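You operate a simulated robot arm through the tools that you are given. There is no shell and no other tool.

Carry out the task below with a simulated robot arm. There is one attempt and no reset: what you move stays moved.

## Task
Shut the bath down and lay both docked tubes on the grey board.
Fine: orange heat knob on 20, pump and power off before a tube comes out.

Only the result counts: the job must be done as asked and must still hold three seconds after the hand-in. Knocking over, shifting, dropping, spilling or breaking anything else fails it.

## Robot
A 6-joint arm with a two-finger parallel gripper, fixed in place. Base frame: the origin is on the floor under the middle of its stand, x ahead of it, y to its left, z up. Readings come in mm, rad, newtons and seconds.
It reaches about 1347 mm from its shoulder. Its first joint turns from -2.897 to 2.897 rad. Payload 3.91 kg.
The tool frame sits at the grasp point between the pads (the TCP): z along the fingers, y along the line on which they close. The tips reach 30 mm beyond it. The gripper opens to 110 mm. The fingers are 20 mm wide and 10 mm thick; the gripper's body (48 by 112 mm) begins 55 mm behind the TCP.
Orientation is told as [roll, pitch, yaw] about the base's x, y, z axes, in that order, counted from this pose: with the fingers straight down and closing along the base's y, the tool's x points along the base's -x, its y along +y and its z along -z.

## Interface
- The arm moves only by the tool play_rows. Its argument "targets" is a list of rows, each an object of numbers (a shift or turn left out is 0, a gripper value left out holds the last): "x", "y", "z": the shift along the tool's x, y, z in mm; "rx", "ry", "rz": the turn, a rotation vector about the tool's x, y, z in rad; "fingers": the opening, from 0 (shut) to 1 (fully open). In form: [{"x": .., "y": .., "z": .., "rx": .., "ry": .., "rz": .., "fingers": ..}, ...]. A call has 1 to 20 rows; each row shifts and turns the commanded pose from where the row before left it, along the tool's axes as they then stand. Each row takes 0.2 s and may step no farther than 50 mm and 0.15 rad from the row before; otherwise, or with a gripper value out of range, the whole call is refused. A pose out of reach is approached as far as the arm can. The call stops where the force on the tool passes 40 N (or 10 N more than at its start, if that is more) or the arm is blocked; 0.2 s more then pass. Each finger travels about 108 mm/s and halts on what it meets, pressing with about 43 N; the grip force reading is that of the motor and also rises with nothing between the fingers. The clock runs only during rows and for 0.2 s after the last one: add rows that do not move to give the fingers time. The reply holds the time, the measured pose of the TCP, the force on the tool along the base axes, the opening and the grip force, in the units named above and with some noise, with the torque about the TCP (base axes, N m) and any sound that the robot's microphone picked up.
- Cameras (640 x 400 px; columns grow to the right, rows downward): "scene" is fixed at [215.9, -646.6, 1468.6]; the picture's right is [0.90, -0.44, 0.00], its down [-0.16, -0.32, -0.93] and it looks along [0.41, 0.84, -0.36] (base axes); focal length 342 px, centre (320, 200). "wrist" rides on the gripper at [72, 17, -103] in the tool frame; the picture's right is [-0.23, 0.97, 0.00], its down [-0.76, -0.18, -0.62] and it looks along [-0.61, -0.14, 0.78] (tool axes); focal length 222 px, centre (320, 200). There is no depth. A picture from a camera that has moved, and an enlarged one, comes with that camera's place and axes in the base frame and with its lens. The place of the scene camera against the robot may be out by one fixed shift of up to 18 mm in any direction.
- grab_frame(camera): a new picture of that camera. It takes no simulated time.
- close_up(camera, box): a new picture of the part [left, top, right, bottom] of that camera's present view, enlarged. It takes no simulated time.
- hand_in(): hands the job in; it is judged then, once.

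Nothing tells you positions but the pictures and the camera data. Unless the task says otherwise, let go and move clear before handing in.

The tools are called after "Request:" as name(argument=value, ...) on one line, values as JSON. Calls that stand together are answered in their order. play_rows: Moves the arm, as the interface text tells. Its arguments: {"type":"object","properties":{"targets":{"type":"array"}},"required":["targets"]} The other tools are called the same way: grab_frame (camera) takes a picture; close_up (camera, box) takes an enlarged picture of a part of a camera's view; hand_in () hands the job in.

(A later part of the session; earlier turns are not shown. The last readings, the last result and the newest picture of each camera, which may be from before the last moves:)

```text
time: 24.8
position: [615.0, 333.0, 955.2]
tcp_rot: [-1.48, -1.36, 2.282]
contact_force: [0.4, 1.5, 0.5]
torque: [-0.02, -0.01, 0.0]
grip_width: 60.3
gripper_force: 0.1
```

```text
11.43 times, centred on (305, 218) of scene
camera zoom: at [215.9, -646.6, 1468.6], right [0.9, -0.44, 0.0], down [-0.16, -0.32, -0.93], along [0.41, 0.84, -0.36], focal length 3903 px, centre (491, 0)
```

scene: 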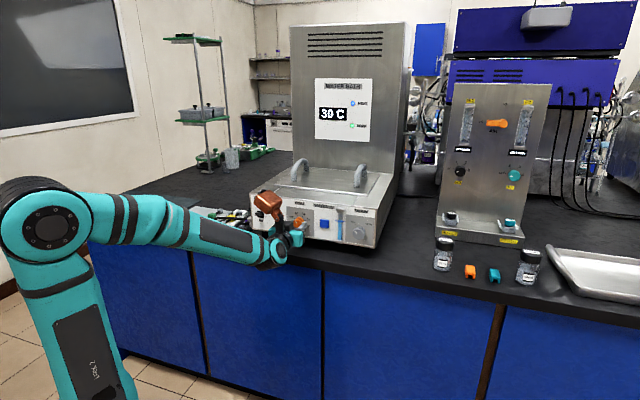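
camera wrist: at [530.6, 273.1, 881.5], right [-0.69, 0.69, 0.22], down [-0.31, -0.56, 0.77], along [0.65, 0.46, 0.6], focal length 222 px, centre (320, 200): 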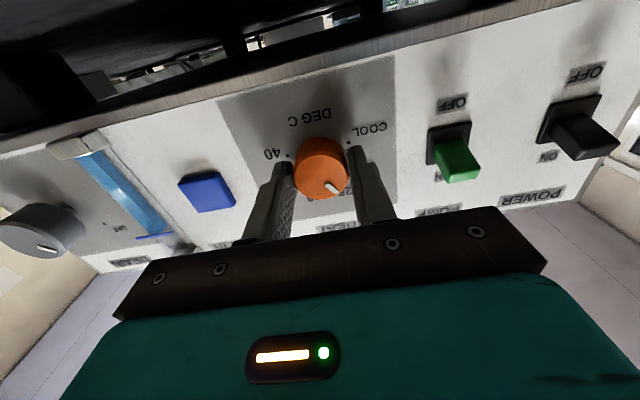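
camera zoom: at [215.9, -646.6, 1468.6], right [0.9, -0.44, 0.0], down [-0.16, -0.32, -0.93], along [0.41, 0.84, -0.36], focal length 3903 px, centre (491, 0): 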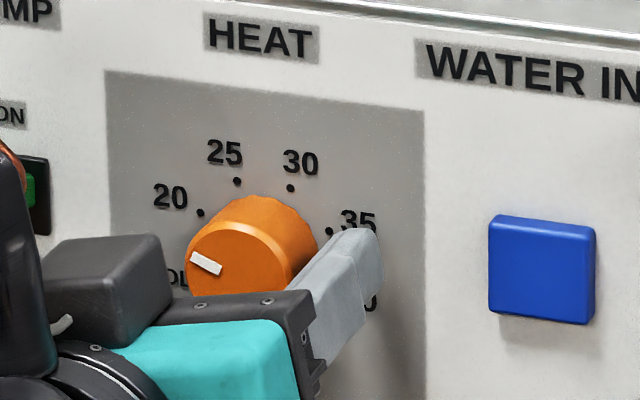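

The pointer is now at roughly −63 to −66° (20 is at −67.5°). I'll zoom in tightly on both views to measure it more precisely.

Request:
close_up(camera="scene", box=[292, 214, 312, 229])

Request:
close_up(camera="wrist", box=[300, 120, 380, 200])

```text
16.00 times, centred on (302, 222) of scene
camera zoom: at [215.9, -646.6, 1468.6], right [0.9, -0.44, 0.0], down [-0.16, -0.32, -0.93], along [0.41, 0.84, -0.36], focal length 5464 px, centre (608, -144)
```

zoom: 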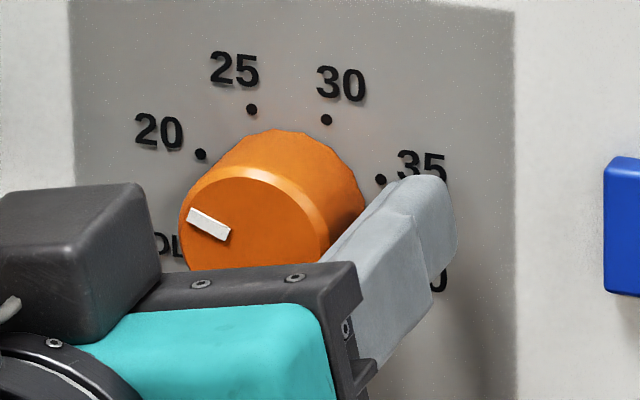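

```text
5.00 times, centred on (340, 160) of wrist
camera zoom: at [541.0, 258.1, 881.9], right [-0.72, 0.7, 0.02], down [-0.41, -0.45, 0.79], along [0.56, 0.56, 0.61], focal length 1111 px, centre (220, 400)
```

zoom: 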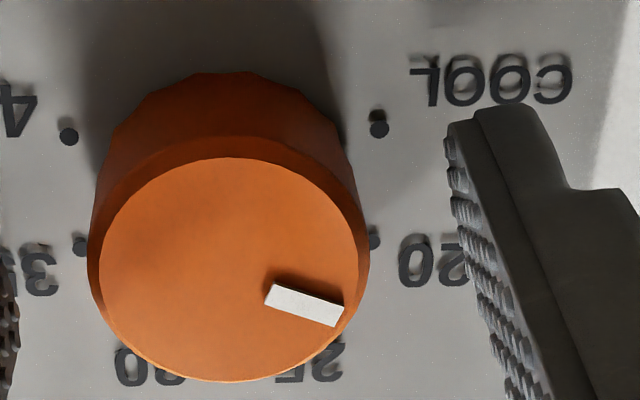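

The pointer measures about −67°, essentially on the 20 mark. I back straight off the knob, straighten the wrist and close the fingers for the switches.

Request:
play_rows(targets=[{"z": -25}, {"z": -25}, {"z": -25}, {"rz": 0.1}, {"rz": 0.11, "ry": -0.02}, {"x": -22, "fingers": 0.0}, {"x": -22}, {"y": 29}, {"y": 29}, {"y": 28.5}, {}, {}])

Request:
grab_frame(camera="wrist")

Request:
close_up(camera="scene", box=[220, 170, 380, 260])

Request:
close_up(camera="scene", box=[280, 70, 400, 150])

```text
time: 27.4
position: [497.8, 340.4, 1000.9]
tcp_rot: [-3.074, -1.568, -2.406]
contact_force: [-0.2, 0.3, 0.0]
torque: [-0.02, -0.01, 0.0]
grip_width: 0.3
gripper_force: 37.8
```

```text
taken
camera wrist: at [415.4, 276.5, 927.0], right [-0.7, 0.68, 0.23], down [-0.31, -0.57, 0.76], along [0.65, 0.46, 0.61], focal length 222 px, centre (320, 200)
```

wrist: 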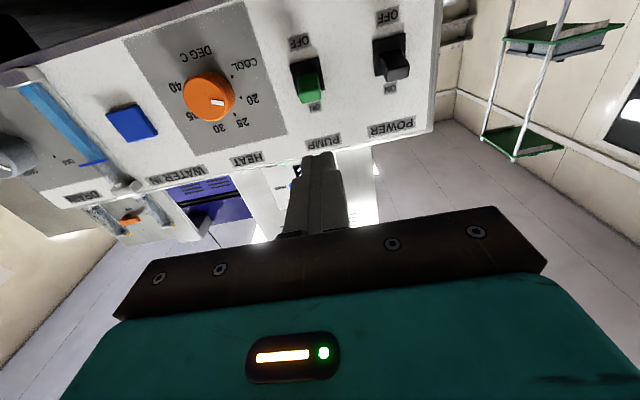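

```text
4.00 times, centred on (300, 215) of scene
camera zoom: at [215.9, -646.6, 1468.6], right [0.9, -0.44, 0.0], down [-0.16, -0.32, -0.93], along [0.41, 0.84, -0.36], focal length 1366 px, centre (400, 140)
```

zoom: 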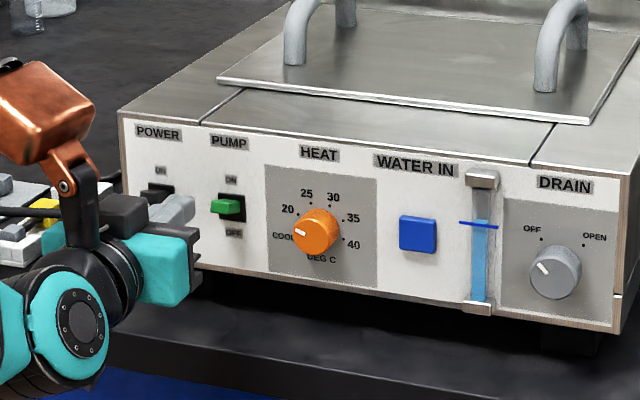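

```text
5.00 times, centred on (340, 110) of scene
camera zoom: at [215.9, -646.6, 1468.6], right [0.9, -0.44, 0.0], down [-0.16, -0.32, -0.93], along [0.41, 0.84, -0.36], focal length 1708 px, centre (220, 650)
```

zoom: 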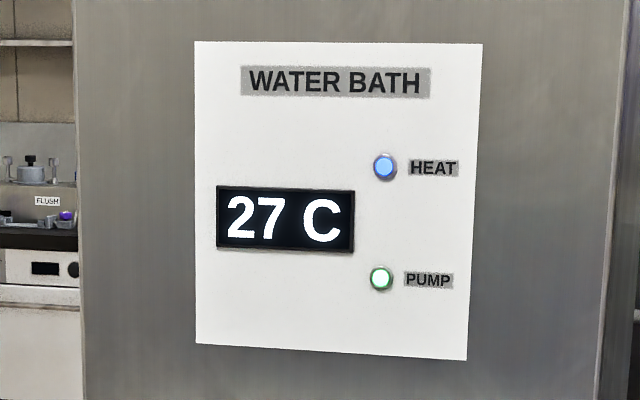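

The display is cooling (27 °C), which lets me verify the setpoint. I'll wait here and watch where it settles, while zooming the knob from this clear view.

Request:
play_rows(targets=[{}, {}, {}, {}, {}, {}, {}, {}, {}, {}, {}, {}, {}, {}, {}, {}, {}, {}, {}, {}])

Request:
play_rows(targets=[{}, {}, {}, {}, {}, {}, {}, {}, {}, {}, {}, {}, {}, {}, {}, {}, {}, {}, {}, {}])

Request:
close_up(camera="scene", box=[280, 70, 400, 150])

Request:
close_up(camera="wrist", box=[160, 40, 280, 160])

Request:
close_up(camera="wrist", box=[270, 0, 430, 120])

```text
time: 31.6
position: [499.4, 339.8, 1001.3]
tcp_rot: [-3.087, -1.57, -2.395]
contact_force: [0.2, 0.0, -0.7]
torque: [0.02, 0.01, 0.0]
grip_width: 0.1
gripper_force: 37.4
```

```text
time: 35.8
position: [498.7, 339.2, 1001.3]
tcp_rot: [-3.082, -1.569, -2.399]
contact_force: [-0.9, -0.2, 0.1]
torque: [0.03, 0.01, 0.0]
grip_width: 0.0
gripper_force: 37.3
```

```text
5.00 times, centred on (340, 110) of scene
camera zoom: at [215.9, -646.6, 1468.6], right [0.9, -0.44, 0.0], down [-0.16, -0.32, -0.93], along [0.41, 0.84, -0.36], focal length 1708 px, centre (220, 650)
```

zoom: 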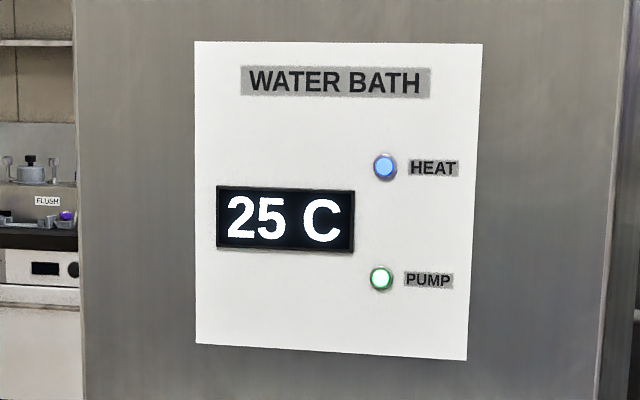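

```text
3.33 times, centred on (220, 100) of wrist
camera zoom: at [415.5, 276.4, 927.0], right [-0.7, 0.68, 0.23], down [-0.31, -0.57, 0.76], along [0.65, 0.46, 0.61], focal length 740 px, centre (653, 533)
```

zoom: 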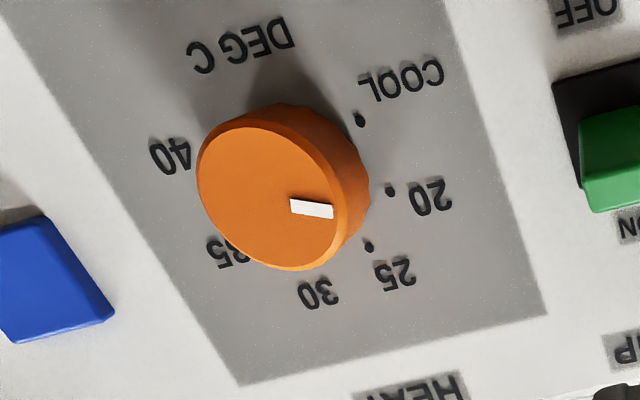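

```text
3.33 times, centred on (350, 60) of wrist
camera zoom: at [415.5, 276.4, 927.0], right [-0.7, 0.68, 0.23], down [-0.31, -0.57, 0.76], along [0.65, 0.46, 0.61], focal length 740 px, centre (220, 667)
```

zoom: 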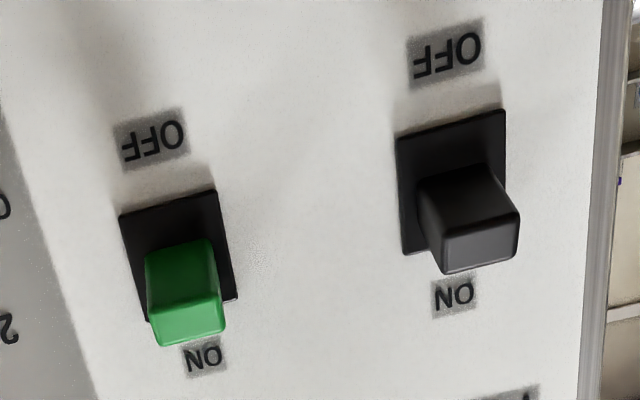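

The knob pointer reads about −67.5° again, right on 20. I'll let the bath settle a bit more so the display confirms the setpoint before switching anything off.

Request:
play_rows(targets=[{}, {}, {}, {}, {}, {}, {}, {}, {}, {}, {}, {}, {}, {}, {}, {}, {}, {}, {}, {}])

Request:
play_rows(targets=[{}, {}, {}, {}, {}, {}, {}, {}, {}, {}, {}, {}, {}, {}, {}, {}, {}, {}, {}, {}])

Request:
play_rows(targets=[{}, {}, {}, {}, {}, {}, {}, {}, {}, {}, {}, {}, {}, {}, {}, {}, {}, {}, {}, {}])

Request:
play_rows(targets=[{}, {}, {}, {}, {}, {}, {}, {}, {}, {}, {}, {}, {}, {}, {}, {}, {}, {}, {}, {}])

Request:
play_rows(targets=[{}, {}, {}, {}, {}, {}, {}, {}, {}, {}, {}, {}, {}, {}, {}, {}, {}, {}, {}, {}])

Request:
play_rows(targets=[{}, {}, {}, {}, {}, {}, {}, {}, {}, {}, {}, {}, {}, {}, {}, {}, {}, {}, {}, {}])

Request:
close_up(camera="scene", box=[280, 70, 400, 150])

```text
time: 40.0
position: [499.2, 339.9, 1000.2]
tcp_rot: [-3.095, -1.569, -2.385]
contact_force: [-0.8, 0.5, 0.9]
torque: [0.0, -0.04, -0.04]
grip_width: 0.0
gripper_force: 37.7
```

```text
time: 44.2
position: [498.8, 340.0, 1000.7]
tcp_rot: [-3.087, -1.569, -2.395]
contact_force: [0.2, 0.7, 1.0]
torque: [0.0, 0.01, 0.01]
grip_width: 0.2
gripper_force: 37.8
```

```text
time: 48.4
position: [498.0, 338.8, 1000.2]
tcp_rot: [-3.073, -1.569, -2.409]
contact_force: [-0.6, -0.3, -0.3]
torque: [0.0, 0.0, 0.02]
grip_width: 0.2
gripper_force: 37.8
```

```text
time: 52.6
position: [498.9, 339.5, 1000.6]
tcp_rot: [-3.084, -1.57, -2.4]
contact_force: [0.7, -0.7, 0.2]
torque: [0.02, 0.01, 0.0]
grip_width: 0.0
gripper_force: 37.5
```

```text
time: 56.8
position: [499.3, 340.5, 1000.0]
tcp_rot: [-3.1, -1.569, -2.38]
contact_force: [0.2, 0.2, -0.5]
torque: [0.0, 0.02, 0.01]
grip_width: 0.0
gripper_force: 37.6
```

```text
time: 61.0
position: [498.5, 339.9, 1000.1]
tcp_rot: [-3.101, -1.568, -2.379]
contact_force: [-0.5, -0.2, 0.2]
torque: [-0.01, 0.03, 0.01]
grip_width: 0.2
gripper_force: 37.4
```

```text
5.00 times, centred on (340, 110) of scene
camera zoom: at [215.9, -646.6, 1468.6], right [0.9, -0.44, 0.0], down [-0.16, -0.32, -0.93], along [0.41, 0.84, -0.36], focal length 1708 px, centre (220, 650)
```

zoom: 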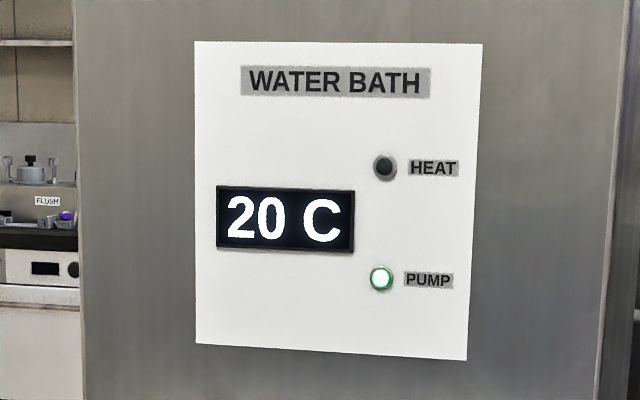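

The bath settled at exactly 20 °C with the heat light off, so the knob is right. Now the pump: I advance above the green lever with closed fingers, then press down.

Request:
play_rows(targets=[{"z": 25}, {"z": 25}, {"z": 20}, {}])

Request:
grab_frame(camera="wrist")

Request:
close_up(camera="scene", box=[220, 170, 340, 250])

```text
time: 62.0
position: [548.6, 389.4, 1000.0]
tcp_rot: [3.116, -1.569, -2.316]
contact_force: [-0.4, 0.5, 0.8]
torque: [0.02, -0.02, 0.05]
grip_width: 0.0
gripper_force: 37.9
```

```text
taken
camera wrist: at [465.1, 326.4, 927.3], right [-0.7, 0.68, 0.23], down [-0.31, -0.57, 0.76], along [0.65, 0.46, 0.61], focal length 222 px, centre (320, 200)
```

wrist: 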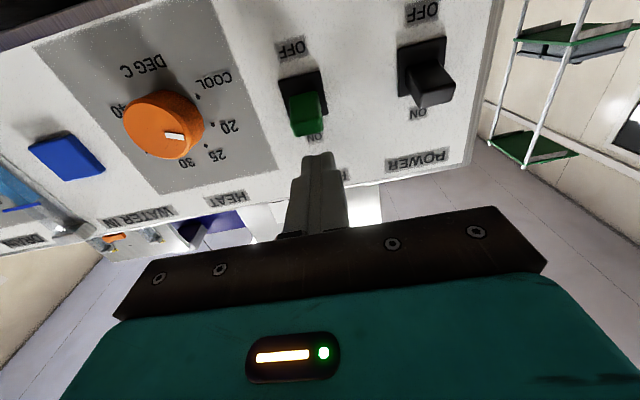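

```text
5.00 times, centred on (280, 210) of scene
camera zoom: at [215.9, -646.6, 1468.6], right [0.9, -0.44, 0.0], down [-0.16, -0.32, -0.93], along [0.41, 0.84, -0.36], focal length 1708 px, centre (520, 150)
```

zoom: 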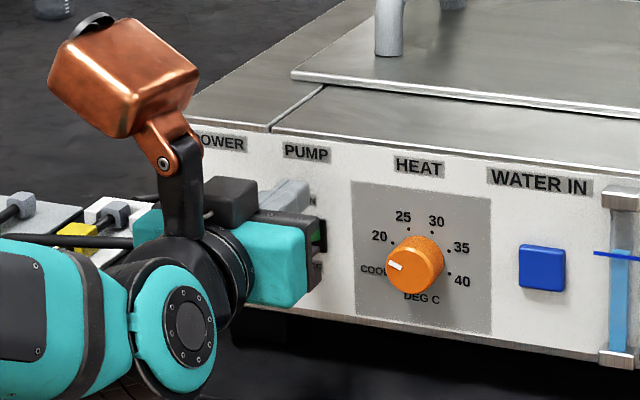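

The closed fingertips are directly above the pump lever. I press down in small steps.

Request:
play_rows(targets=[{"x": 7}, {"x": 6}, {"x": 5}, {"x": 5}, {"x": 5}, {"x": 4}, {}])

Request:
grab_frame(camera="wrist")

Request:
close_up(camera="scene", box=[280, 70, 400, 150])

```text
time: 63.6
position: [547.9, 388.8, 970.8]
tcp_rot: [-3.055, -1.565, -2.428]
contact_force: [0.4, 1.8, 19.7]
torque: [0.41, -0.45, 0.02]
grip_width: 0.0
gripper_force: 37.8
```

```text
taken
camera wrist: at [464.9, 325.9, 897.2], right [-0.7, 0.68, 0.23], down [-0.31, -0.57, 0.76], along [0.64, 0.46, 0.61], focal length 222 px, centre (320, 200)
```

wrist: 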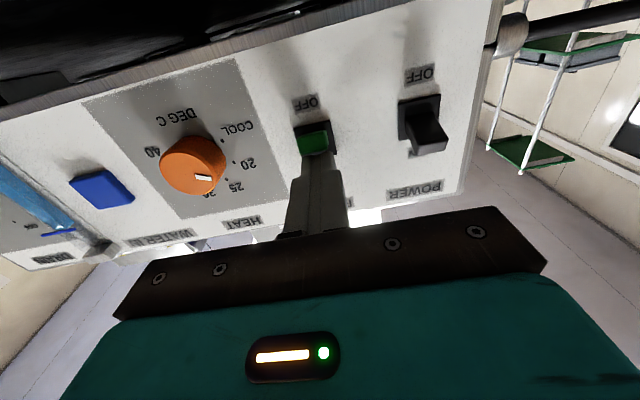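

```text
5.00 times, centred on (340, 110) of scene
camera zoom: at [215.9, -646.6, 1468.6], right [0.9, -0.44, 0.0], down [-0.16, -0.32, -0.93], along [0.41, 0.84, -0.36], focal length 1708 px, centre (220, 650)
```

zoom: 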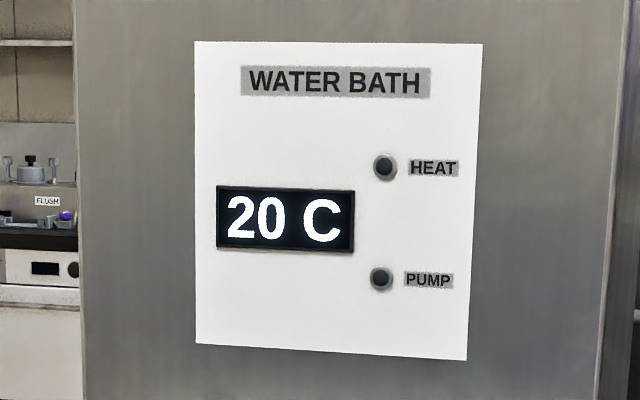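

The pump light is out. I lift off the lever and check it stays down, then shift above the power lever.

Request:
play_rows(targets=[{"x": -16}, {"x": -16}, {}])

Request:
close_up(camera="wrist", box=[260, 20, 480, 180])

Request:
close_up(camera="scene", box=[280, 70, 400, 150])

```text
time: 64.4
position: [548.9, 388.4, 999.4]
tcp_rot: [-3.041, -1.57, -2.44]
contact_force: [-0.2, -0.1, -0.3]
torque: [0.04, 0.0, 0.02]
grip_width: 0.2
gripper_force: 37.2
```

```text
2.50 times, centred on (370, 100) of wrist
camera zoom: at [465.2, 325.7, 927.3], right [-0.7, 0.68, 0.23], down [-0.31, -0.57, 0.76], along [0.65, 0.46, 0.61], focal length 555 px, centre (195, 450)
```

zoom: 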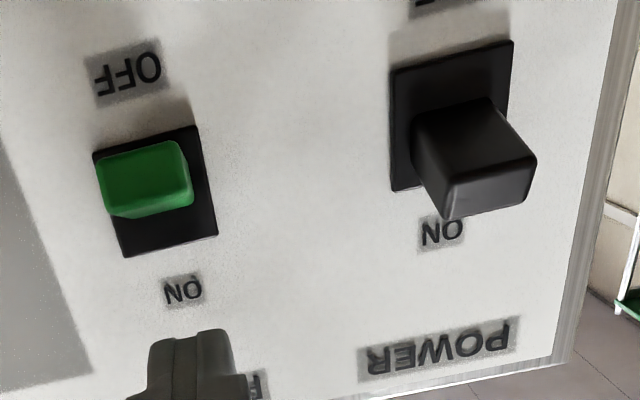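

```text
5.00 times, centred on (340, 110) of scene
camera zoom: at [215.9, -646.6, 1468.6], right [0.9, -0.44, 0.0], down [-0.16, -0.32, -0.93], along [0.41, 0.84, -0.36], focal length 1708 px, centre (220, 650)
```

zoom: 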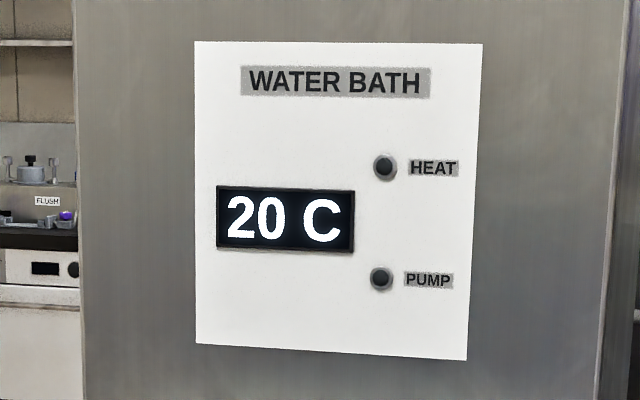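

The pump lever stays in OFF. Now I shift 72 mm left over the power lever and press it.

Request:
play_rows(targets=[{"y": 24}, {"y": 24}, {"y": 24}, {}])

Request:
close_up(camera="wrist", box=[240, 20, 460, 180])

Request:
grab_frame(camera="scene")

```text
time: 65.4
position: [521.6, 411.5, 1002.4]
tcp_rot: [-0.036, -1.569, 0.856]
contact_force: [0.2, -0.7, 0.7]
torque: [-0.02, 0.02, 0.0]
grip_width: 0.0
gripper_force: 38.1
out of reach, approached as far as the arm can: row 2, 3
```

```text
2.50 times, centred on (350, 100) of wrist
camera zoom: at [438.8, 345.3, 929.9], right [-0.71, 0.67, 0.23], down [-0.29, -0.57, 0.76], along [0.64, 0.48, 0.6], focal length 555 px, centre (245, 450)
```

zoom: 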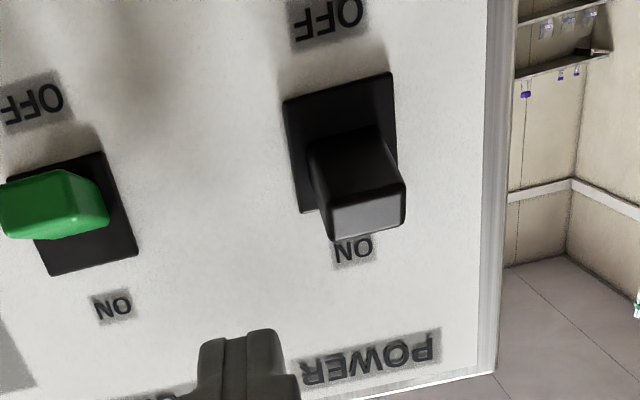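

```text
taken
```

scene: 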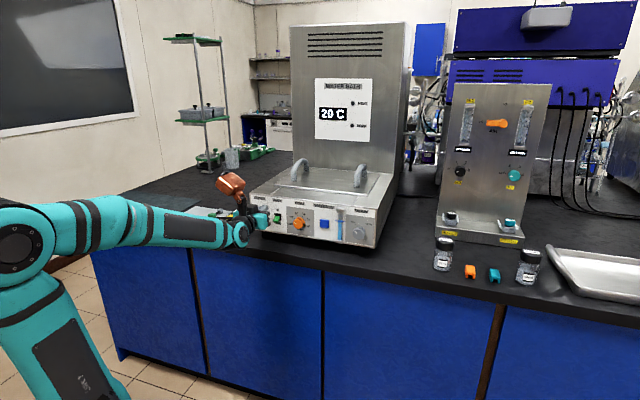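

A wrist joint limit stops the sideways move at this roll. I roll the tool in the positive direction (where there's room), staying above the levers, so it can reach the power switch.

Request:
play_rows(targets=[{"z": -20}, {"rz": 0.14}, {"rz": 0.14}, {"rz": 0.14}, {"rz": 0.14}, {"rz": 0.14}, {"rz": 0.1}, {}])

Request:
grab_frame(camera="wrist")

Request:
close_up(camera="scene", box=[180, 150, 340, 270])

```text
time: 67.2
position: [508.6, 395.1, 1004.8]
tcp_rot: [1.569, -0.769, -0.759]
contact_force: [-0.5, 1.0, -0.4]
torque: [-0.01, -0.01, -0.01]
grip_width: 0.2
gripper_force: 37.9
```

```text
taken
camera wrist: at [391.5, 362.1, 964.6], right [-0.37, 0.36, 0.86], down [0.06, -0.91, 0.4], along [0.93, 0.2, 0.32], focal length 222 px, centre (320, 200)
```

wrist: 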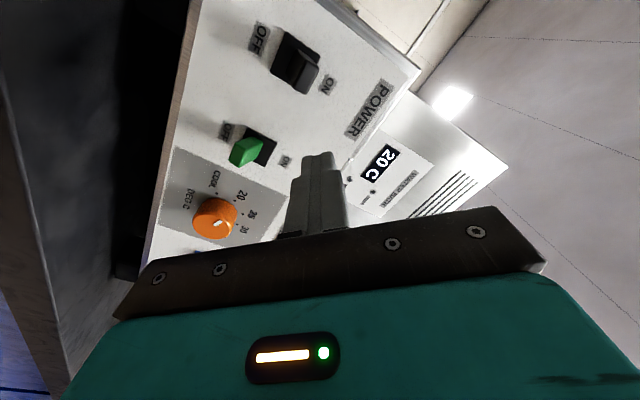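

```text
3.33 times, centred on (260, 210) of scene
camera zoom: at [215.9, -646.6, 1468.6], right [0.9, -0.44, 0.0], down [-0.16, -0.32, -0.93], along [0.41, 0.84, -0.36], focal length 1138 px, centre (520, 167)
```

zoom: 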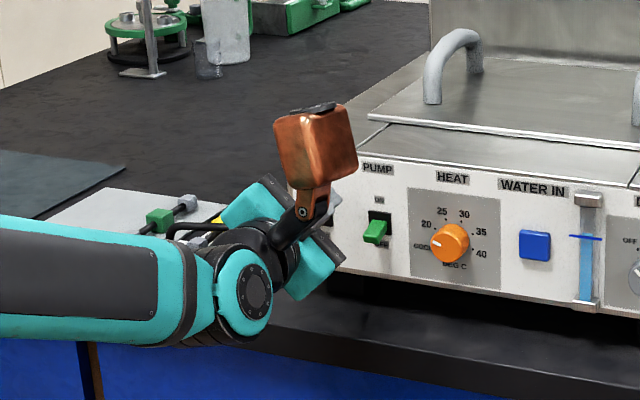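

Rolling this way works. I continue to a 90° roll, then move left over the power lever.

Request:
play_rows(targets=[{"rz": 0.14}, {"rz": 0.14}, {"rz": 0.14}, {"rz": 0.14}, {"rz": 0.14}, {"rz": 0.07}, {}])

Request:
grab_frame(camera="wrist")

```text
time: 68.8
position: [509.0, 394.7, 1004.2]
tcp_rot: [1.566, 0.002, -0.76]
contact_force: [-0.2, 0.2, -0.4]
torque: [0.0, 0.0, 0.02]
grip_width: 0.0
gripper_force: 38.1
```

```text
taken
camera wrist: at [385.1, 368.2, 1020.2], right [0.17, -0.16, 0.97], down [0.12, -0.98, -0.18], along [0.98, 0.15, -0.14], focal length 222 px, centre (320, 200)
```

wrist: 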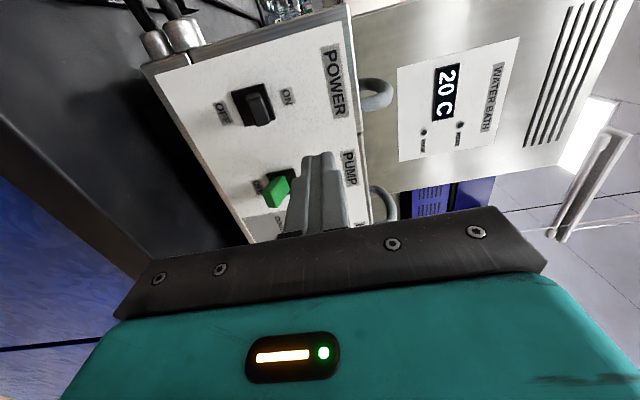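

The display and power lever are clearly visible; the lever tip is at about p≈40 (mm along panel), z≈971. I correct yaw, slide 40 mm left and then forward over the lever.

Request:
play_rows(targets=[{"ry": -0.025, "x": 20}, {"x": 20.5}, {"z": 12}, {"z": 12}, {}])

Request:
grab_frame(camera="wrist")

Request:
close_up(camera="scene", box=[180, 150, 340, 270])

```text
time: 70.0
position: [536.2, 396.4, 1007.7]
tcp_rot: [1.569, -0.002, -0.786]
contact_force: [-0.1, -0.1, -0.6]
torque: [-0.02, 0.0, 0.02]
grip_width: 0.0
gripper_force: 37.4
out of reach, approached as far as the arm can: row 1, 2, 3, 4
```

```text
taken
camera wrist: at [412.9, 373.1, 1023.8], right [0.16, -0.16, 0.97], down [0.1, -0.98, -0.18], along [0.98, 0.12, -0.14], focal length 222 px, centre (320, 200)
```

wrist: 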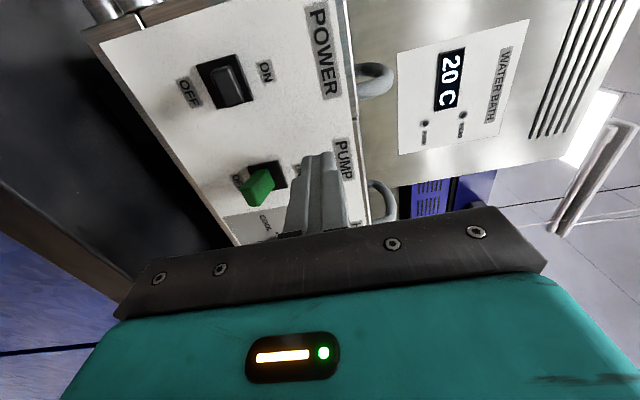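

```text
3.33 times, centred on (260, 210) of scene
camera zoom: at [215.9, -646.6, 1468.6], right [0.9, -0.44, 0.0], down [-0.16, -0.32, -0.93], along [0.41, 0.84, -0.36], focal length 1138 px, centre (520, 167)
```

zoom: 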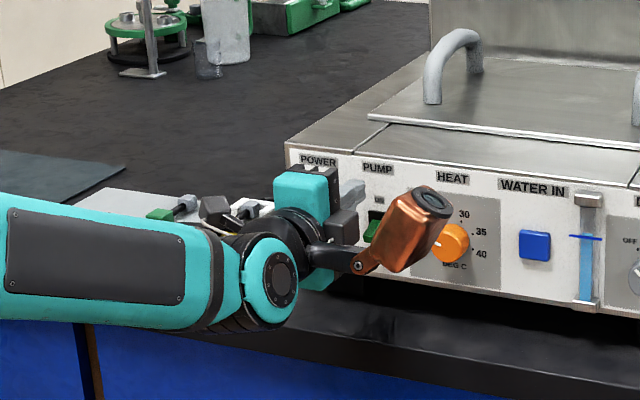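

Another reach limit: with the tool level it lines up with the forearm (wrist singularity) further left. Tilting the fingers downward should avoid that, so I back off, raise and tilt about 35° down.

Request:
play_rows(targets=[{"z": -30}, {"y": 20}, {"rx": 0.12}, {"rx": 0.12}, {"rx": 0.12}, {"rx": 0.12}, {"rx": 0.12}, {}])

Request:
play_rows(targets=[{"x": 20}, {"x": 20}, {}])

Request:
grab_frame(camera="wrist")

Request:
close_up(camera="scene", box=[180, 150, 340, 270])

```text
time: 71.8
position: [511.9, 380.6, 1028.8]
tcp_rot: [1.1, 0.009, -0.764]
contact_force: [0.5, 0.8, -0.8]
torque: [0.0, 0.01, 0.01]
grip_width: 0.0
gripper_force: 37.8
out of reach, approached as far as the arm can: row 5, 6
```

```text
time: 72.6
position: [481.8, 407.8, 1028.7]
tcp_rot: [1.101, 0.01, -0.765]
contact_force: [0.1, -0.1, -0.5]
torque: [0.03, 0.0, -0.01]
grip_width: 0.1
gripper_force: 37.6
```

```text
taken
camera wrist: at [373.4, 395.9, 1090.3], right [0.48, 0.16, 0.87], down [0.11, -0.99, 0.12], along [0.87, 0.04, -0.49], focal length 222 px, centre (320, 200)
```

wrist: 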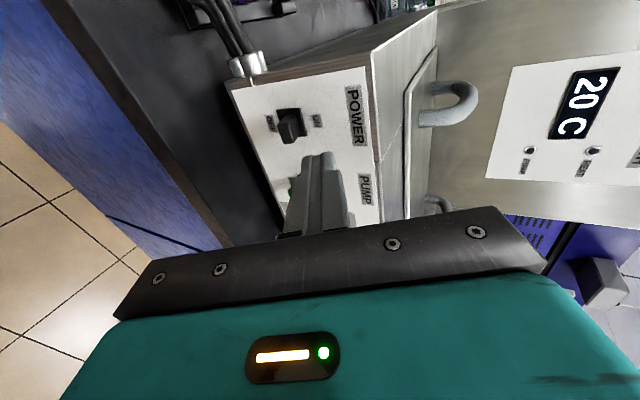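

```text
3.33 times, centred on (260, 210) of scene
camera zoom: at [215.9, -646.6, 1468.6], right [0.9, -0.44, 0.0], down [-0.16, -0.32, -0.93], along [0.41, 0.84, -0.36], focal length 1138 px, centre (520, 167)
```

zoom: 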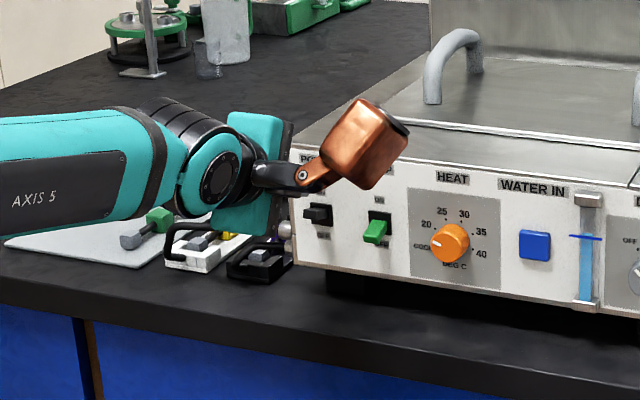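

Tilted about 27° down, the sideways move works; now at p≈52, n≈629. I'll zoom to fix the lever's location before moving over it.

Request:
close_up(camera="wrist", box=[220, 40, 400, 200])

Request:
play_rows(targets=[{"x": 11}, {"z": 14, "y": 2}, {"z": 14, "y": 2}, {}])

Request:
close_up(camera="wrist", box=[220, 40, 400, 200])

Request:
close_up(camera="scene", box=[200, 160, 320, 250])

```text
2.50 times, centred on (310, 120) of wrist
camera zoom: at [373.4, 395.9, 1090.3], right [0.48, 0.16, 0.87], down [0.11, -0.99, 0.12], along [0.87, 0.04, -0.49], focal length 555 px, centre (345, 400)
```

zoom: 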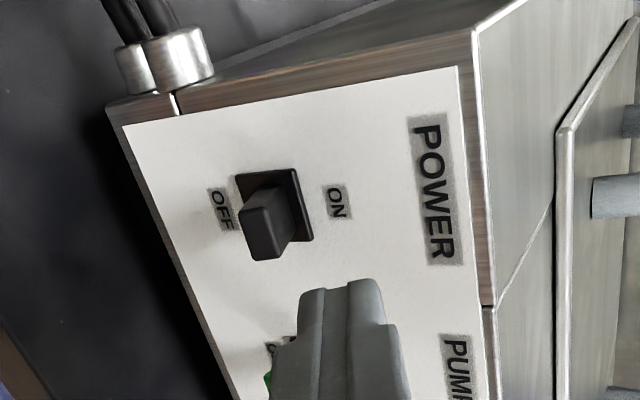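

```text
time: 73.6
position: [494.4, 435.1, 1019.9]
tcp_rot: [1.099, 0.009, -0.765]
contact_force: [0.3, 0.1, 1.1]
torque: [-0.04, -0.01, -0.03]
grip_width: 0.0
gripper_force: 38.0
```

```text
2.50 times, centred on (310, 120) of wrist
camera zoom: at [384.2, 423.1, 1081.6], right [0.48, 0.16, 0.87], down [0.11, -0.99, 0.12], along [0.87, 0.04, -0.49], focal length 555 px, centre (345, 400)
```

zoom: 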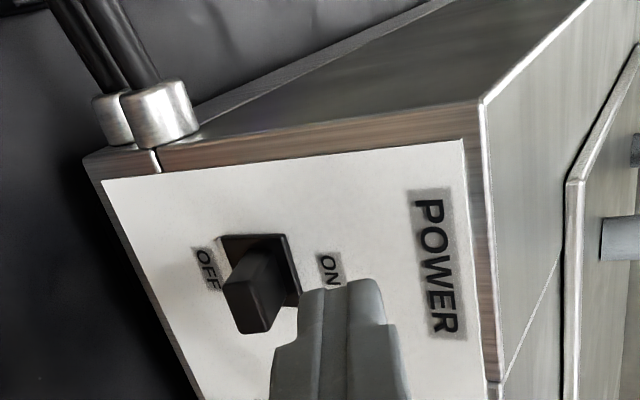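

```text
4.44 times, centred on (260, 205) of scene
camera zoom: at [215.9, -646.6, 1468.6], right [0.9, -0.44, 0.0], down [-0.16, -0.32, -0.93], along [0.41, 0.84, -0.36], focal length 1518 px, centre (587, 178)
```

zoom: 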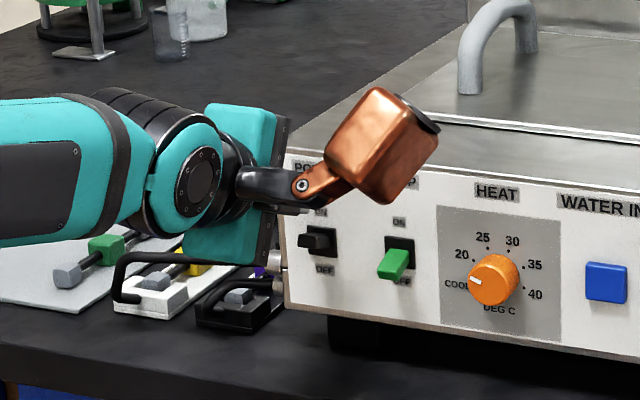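

The tip is now just above and in front of the power lever (p≈42). I move in over it, then press straight down in steps.

Request:
play_rows(targets=[{"z": 15.8, "y": -3}, {"z": 2.3, "y": -4.5}, {"z": 2.3, "y": -4.5}, {"z": 2.3, "y": -4.5}, {"z": 2.3, "y": -4.5}, {}])

Request:
close_up(camera="wrist", box=[220, 40, 400, 200])

Request:
close_up(camera="scene", box=[280, 70, 400, 150])

```text
time: 75.0
position: [501.7, 445.5, 988.2]
tcp_rot: [1.1, 0.01, -0.763]
contact_force: [-0.6, -0.4, 1.2]
torque: [-0.01, 0.01, 0.0]
grip_width: 0.3
gripper_force: 37.8
```

```text
2.50 times, centred on (310, 120) of wrist
camera zoom: at [391.5, 432.5, 1051.0], right [0.48, 0.16, 0.87], down [0.11, -0.99, 0.12], along [0.87, 0.04, -0.49], focal length 555 px, centre (345, 400)
```

zoom: 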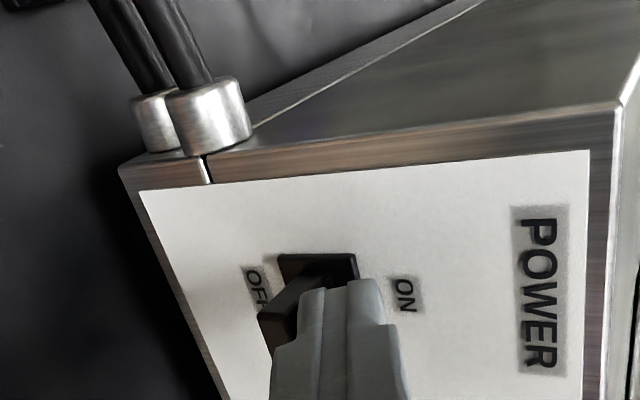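

```text
5.00 times, centred on (340, 110) of scene
camera zoom: at [215.9, -646.6, 1468.6], right [0.9, -0.44, 0.0], down [-0.16, -0.32, -0.93], along [0.41, 0.84, -0.36], focal length 1708 px, centre (220, 650)
```

zoom: 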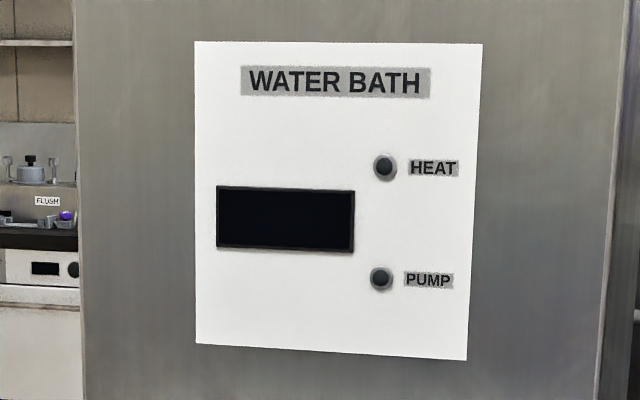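

The display is dark: power is off with no residual force. I retreat up and away and check both levers.

Request:
play_rows(targets=[{"z": -5, "y": 10}, {"z": -5, "y": 10}, {"z": -30}, {"z": -30}, {}])

Request:
close_up(camera="wrist", box=[220, 40, 400, 200])

Request:
close_up(camera="scene", box=[200, 160, 320, 250])

Request:
grab_frame(camera="scene")

```text
time: 76.2
position: [466.1, 405.5, 1039.1]
tcp_rot: [1.098, 0.009, -0.766]
contact_force: [0.1, 0.5, 0.0]
torque: [-0.01, -0.04, 0.0]
grip_width: 0.0
gripper_force: 37.8
```

```text
2.50 times, centred on (310, 120) of wrist
camera zoom: at [355.8, 393.6, 1101.4], right [0.48, 0.16, 0.87], down [0.11, -0.99, 0.12], along [0.87, 0.04, -0.49], focal length 555 px, centre (345, 400)
```

zoom: 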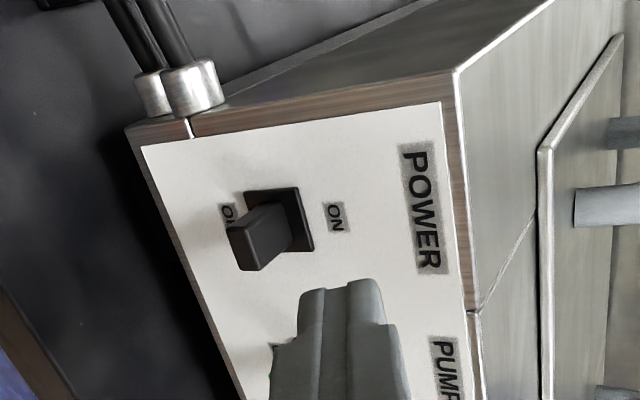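

```text
4.44 times, centred on (260, 205) of scene
camera zoom: at [215.9, -646.6, 1468.6], right [0.9, -0.44, 0.0], down [-0.16, -0.32, -0.93], along [0.41, 0.84, -0.36], focal length 1518 px, centre (587, 178)
```

zoom: 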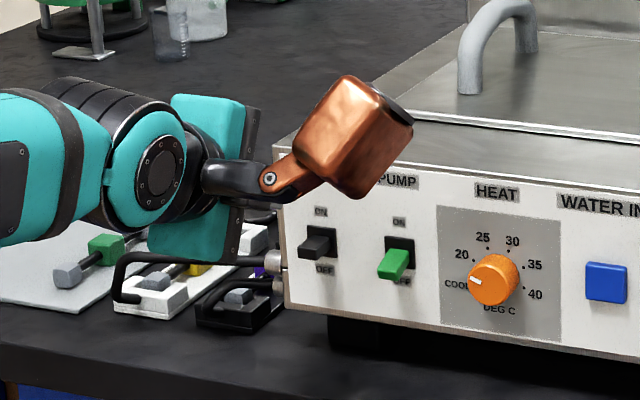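

```text
taken
```

scene: 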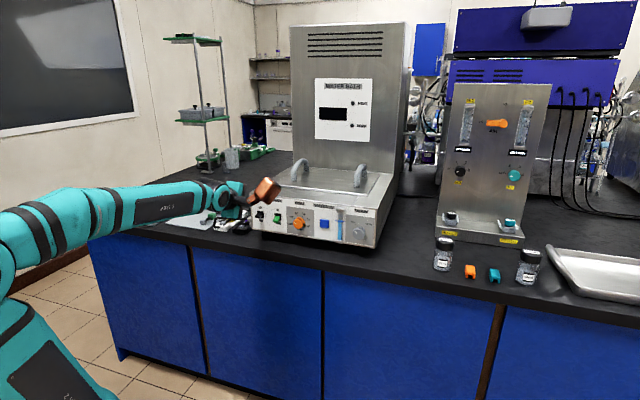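

The power lever is only about level, not as far down as the pump lever. I go back and press it the rest of the way.

Request:
play_rows(targets=[{"z": 30}, {"z": 30}, {"z": 5, "y": -10}, {"z": 5, "y": -10}, {"z": 1.8, "y": -3.6}, {"z": 1.8, "y": -3.6}, {"z": 1.4, "y": -2.7}, {}])

Request:
close_up(camera="wrist", box=[220, 40, 400, 200])

```text
time: 78.1
position: [501.3, 445.4, 983.0]
tcp_rot: [1.109, 0.01, -0.767]
contact_force: [-5.1, -5.2, 9.1]
torque: [-0.04, -0.07, -0.07]
grip_width: 0.2
gripper_force: 37.7
stopped in row 8: the force on the tool passed its limit at 42 N (the readings are from after the stop); the commanded pose is now the measured one
```

```text
2.50 times, centred on (310, 120) of wrist
camera zoom: at [391.9, 432.9, 1043.8], right [0.47, 0.15, 0.87], down [0.11, -0.99, 0.11], along [0.88, 0.04, -0.48], focal length 555 px, centre (345, 400)
```

zoom: 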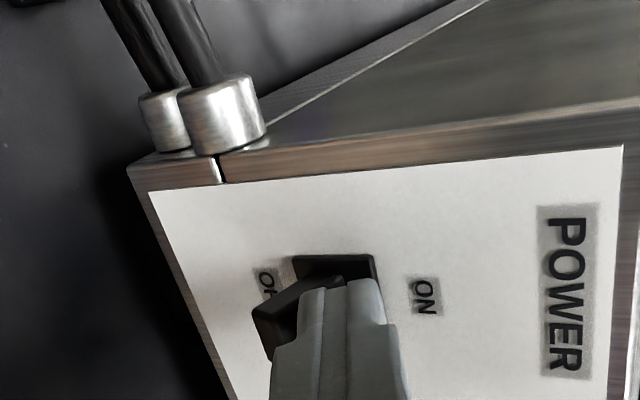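

It reached the lever's end stop. I retreat and check.

Request:
play_rows(targets=[{"z": -5, "y": 10}, {"z": -6, "y": 12}, {"z": -30}, {"z": -30}, {"z": -20, "y": 20}, {}])

Request:
close_up(camera="scene", box=[240, 180, 320, 240])

Request:
grab_frame(camera="wrist")

```text
time: 79.5
position: [459.5, 399.5, 1059.7]
tcp_rot: [1.106, 0.007, -0.766]
contact_force: [-0.1, 0.1, -0.3]
torque: [0.04, 0.02, -0.02]
grip_width: 0.0
gripper_force: 37.8
```

```text
6.67 times, centred on (280, 210) of scene
camera zoom: at [215.9, -646.6, 1468.6], right [0.9, -0.44, 0.0], down [-0.16, -0.32, -0.93], along [0.41, 0.84, -0.36], focal length 2277 px, centre (587, 133)
```

zoom: 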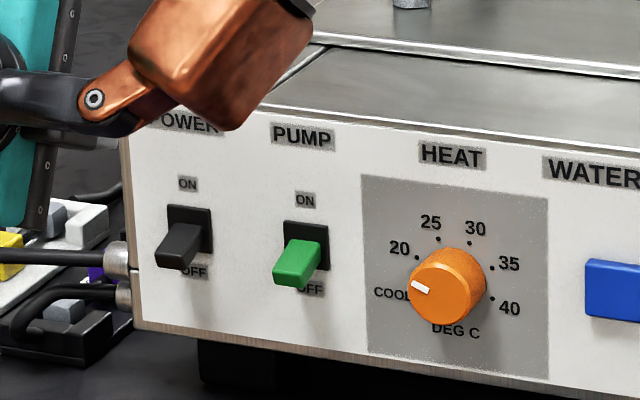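

```text
taken
camera wrist: at [348.4, 387.7, 1121.0], right [0.47, 0.15, 0.87], down [0.11, -0.99, 0.11], along [0.88, 0.04, -0.48], focal length 222 px, centre (320, 200)
```

wrist: 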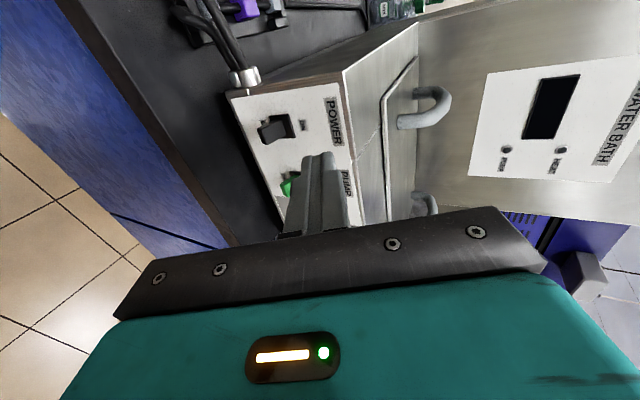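

Both levers are fully down and the knob is on 20. Next I bring the gripper back to pointing straight down, raising it on the way, to go to the docks.

Request:
play_rows(targets=[{"z": -40}, {"rx": 0.14}, {"rx": 0.14}, {"rx": 0.14}, {"rx": 0.14}, {"rx": 0.14}, {"rx": 0.14}, {"rx": 0.14}, {"rx": 0.126}, {"z": -30}, {}])

Request:
grab_frame(camera="scene")

```text
time: 81.9
position: [435.9, 374.5, 1107.8]
tcp_rot: [0.0, 0.009, -0.766]
contact_force: [0.6, 0.6, -0.2]
torque: [0.03, 0.02, 0.0]
grip_width: 0.0
gripper_force: 37.7
```

```text
taken
```

scene: 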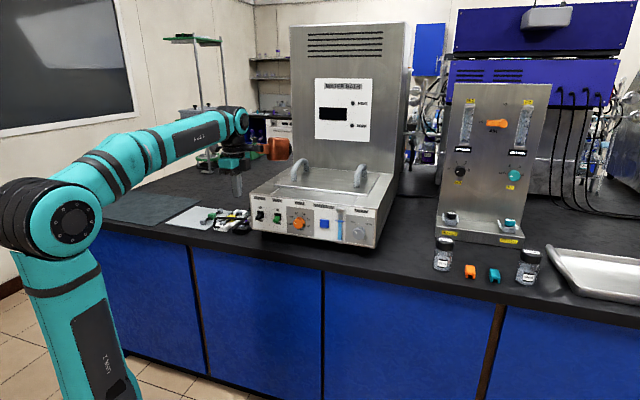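

Gripper is vertical and clear. I rotate it so the fingers will close across the tubes (tube axes run at 45°), then move over the docks.

Request:
play_rows(targets=[{"rz": -0.141}, {"rz": -0.141}, {"rz": -0.141}, {"rz": -0.141}, {"rz": -0.141}, {"rz": -0.141}, {"rz": -0.141}, {"rz": -0.141}, {"rz": -0.141}, {"rz": -0.141}, {"rz": -0.141, "ry": 0.009}, {"fingers": 0.6}, {}])

Request:
grab_frame(camera="wrist")

```text
time: 84.7
position: [434.5, 375.0, 1107.5]
tcp_rot: [0.009, 0.007, 0.787]
contact_force: [0.0, -0.3, 0.6]
torque: [0.0, 0.02, -0.02]
grip_width: 65.6
gripper_force: 0.0
```

```text
taken
camera wrist: at [373.9, 334.3, 1210.9], right [-0.53, 0.85, 0.01], down [0.67, 0.41, 0.61], along [0.52, 0.33, -0.79], focal length 222 px, centre (320, 200)
```

wrist: 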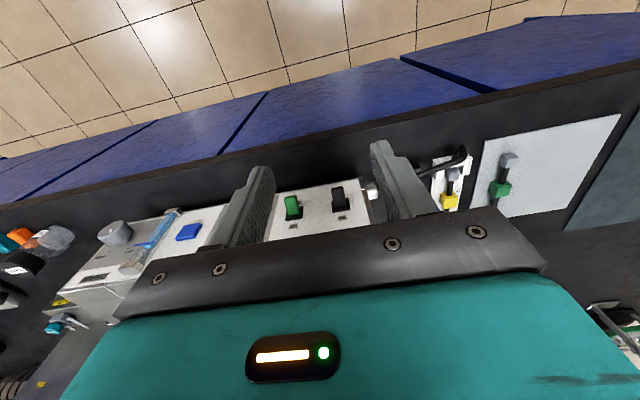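

I move left past the bath edge first, then forward over the docks at height.

Request:
play_rows(targets=[{"y": 40}, {"y": 40}, {"y": 40}, {"y": 37}, {"x": -40}, {"x": -40}, {"x": -40}, {"x": -40}, {}])

Request:
grab_frame(camera="wrist")

Request:
grab_frame(camera="scene")

```text
time: 86.7
position: [438.9, 599.5, 1107.5]
tcp_rot: [0.009, 0.009, 0.785]
contact_force: [0.5, 0.8, 0.3]
torque: [0.0, -0.01, 0.03]
grip_width: 66.0
gripper_force: 0.1
```

```text
taken
camera wrist: at [377.3, 558.2, 1210.3], right [-0.53, 0.85, 0.01], down [0.67, 0.41, 0.61], along [0.52, 0.33, -0.79], focal length 222 px, centre (320, 200)
```

wrist: 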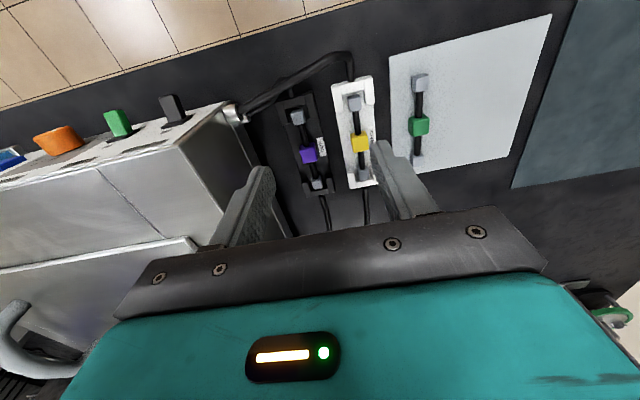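

```text
taken
```

scene: 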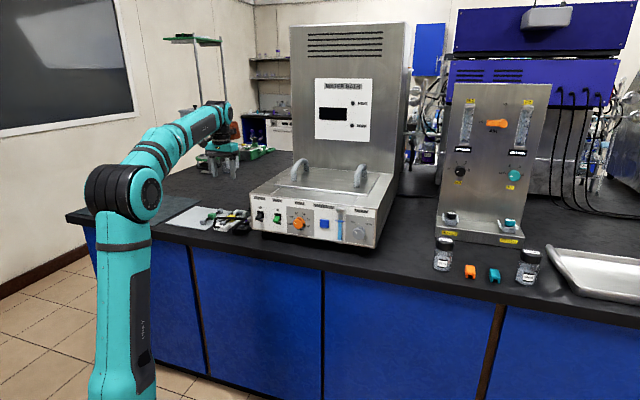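

A clear overhead view of both docks, the light grey board with the green tube, and the separate dark slate mat to the right. I zoom in to measure.

Request:
close_up(camera="wrist", box=[270, 60, 390, 200])

Request:
close_up(camera="wrist", box=[370, 0, 640, 200])

```text
2.86 times, centred on (330, 130) of wrist
camera zoom: at [377.3, 558.2, 1210.3], right [-0.53, 0.85, 0.01], down [0.67, 0.41, 0.61], along [0.52, 0.33, -0.79], focal length 635 px, centre (291, 400)
```

zoom: 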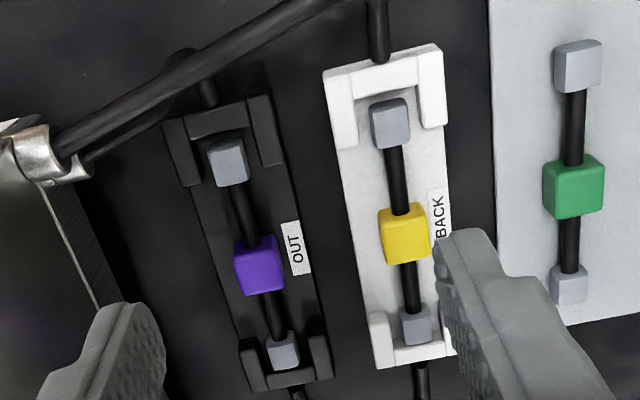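

```text
2.00 times, centred on (505, 100) of wrist
camera zoom: at [377.3, 558.2, 1210.3], right [-0.53, 0.85, 0.01], down [0.67, 0.41, 0.61], along [0.52, 0.33, -0.79], focal length 444 px, centre (-50, 400)
```

zoom: 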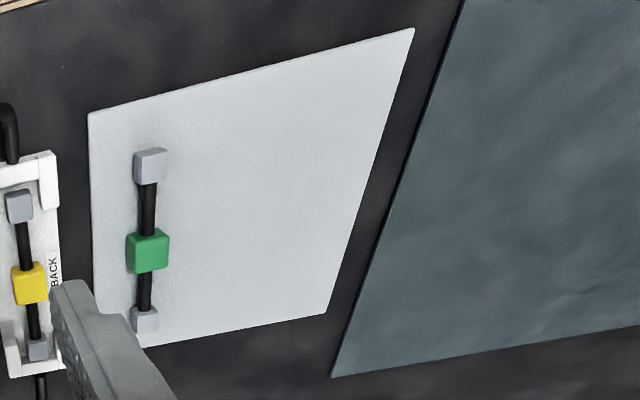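

I lower to about z=1000 over the docks to measure heights from two close viewpoints.

Request:
play_rows(targets=[{"x": -12, "z": 35}, {"x": -12, "z": 35}, {"x": -12, "z": 37}, {}])

Request:
close_up(camera="wrist", box=[240, 0, 480, 200])

Request:
play_rows(targets=[{"y": 40}, {"y": 40}, {}])

Request:
close_up(camera="wrist", box=[200, 0, 440, 200])

Request:
close_up(camera="wrist", box=[300, 0, 640, 200])

```text
time: 87.7
position: [461.4, 625.1, 1000.2]
tcp_rot: [0.009, 0.01, 0.786]
contact_force: [-0.6, -0.5, -0.4]
torque: [0.02, 0.0, 0.01]
grip_width: 65.8
gripper_force: 0.1
```

```text
2.00 times, centred on (360, 100) of wrist
camera zoom: at [399.9, 584.2, 1103.7], right [-0.53, 0.85, 0.01], down [0.67, 0.41, 0.61], along [0.52, 0.33, -0.79], focal length 444 px, centre (240, 400)
```

zoom: 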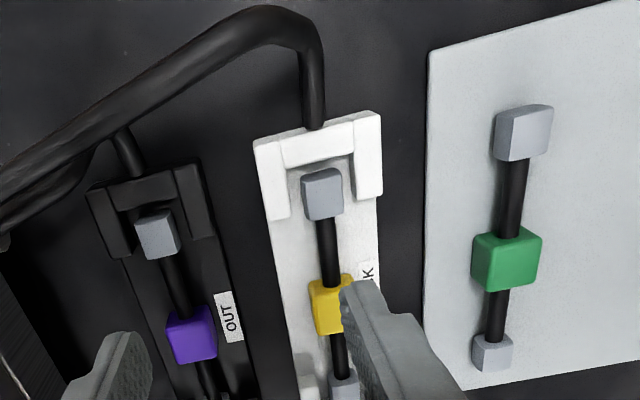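

```text
time: 88.5
position: [405.6, 682.4, 1001.2]
tcp_rot: [0.009, 0.01, 0.786]
contact_force: [-0.8, 0.3, -0.3]
torque: [0.01, 0.0, -0.04]
grip_width: 65.9
gripper_force: 0.0
```

```text
2.00 times, centred on (320, 100) of wrist
camera zoom: at [343.0, 642.7, 1104.5], right [-0.53, 0.85, 0.01], down [0.67, 0.41, 0.61], along [0.52, 0.33, -0.79], focal length 444 px, centre (320, 400)
```

zoom: 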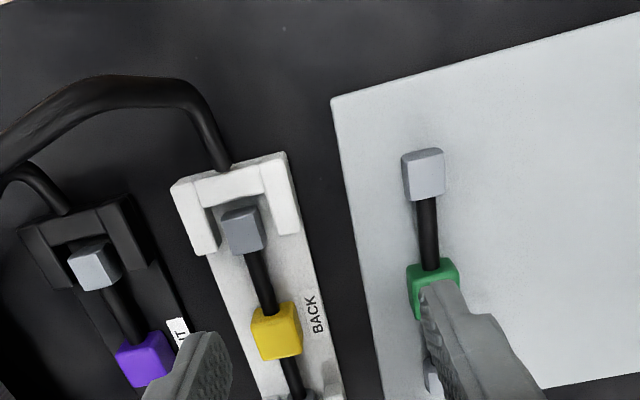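

```text
1.88 times, centred on (470, 100) of wrist
camera zoom: at [343.0, 642.7, 1104.5], right [-0.53, 0.85, 0.01], down [0.67, 0.41, 0.61], along [0.52, 0.33, -0.79], focal length 418 px, centre (38, 388)
```

zoom: 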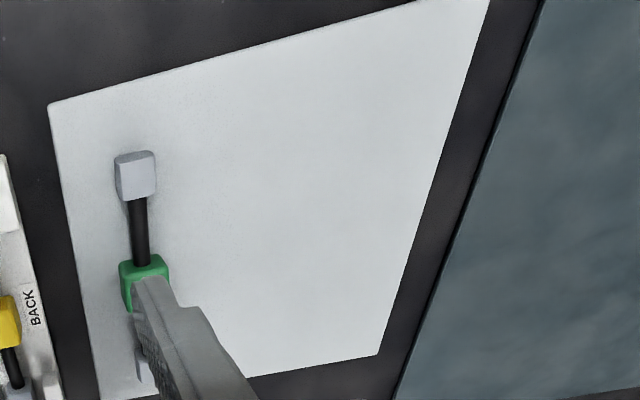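

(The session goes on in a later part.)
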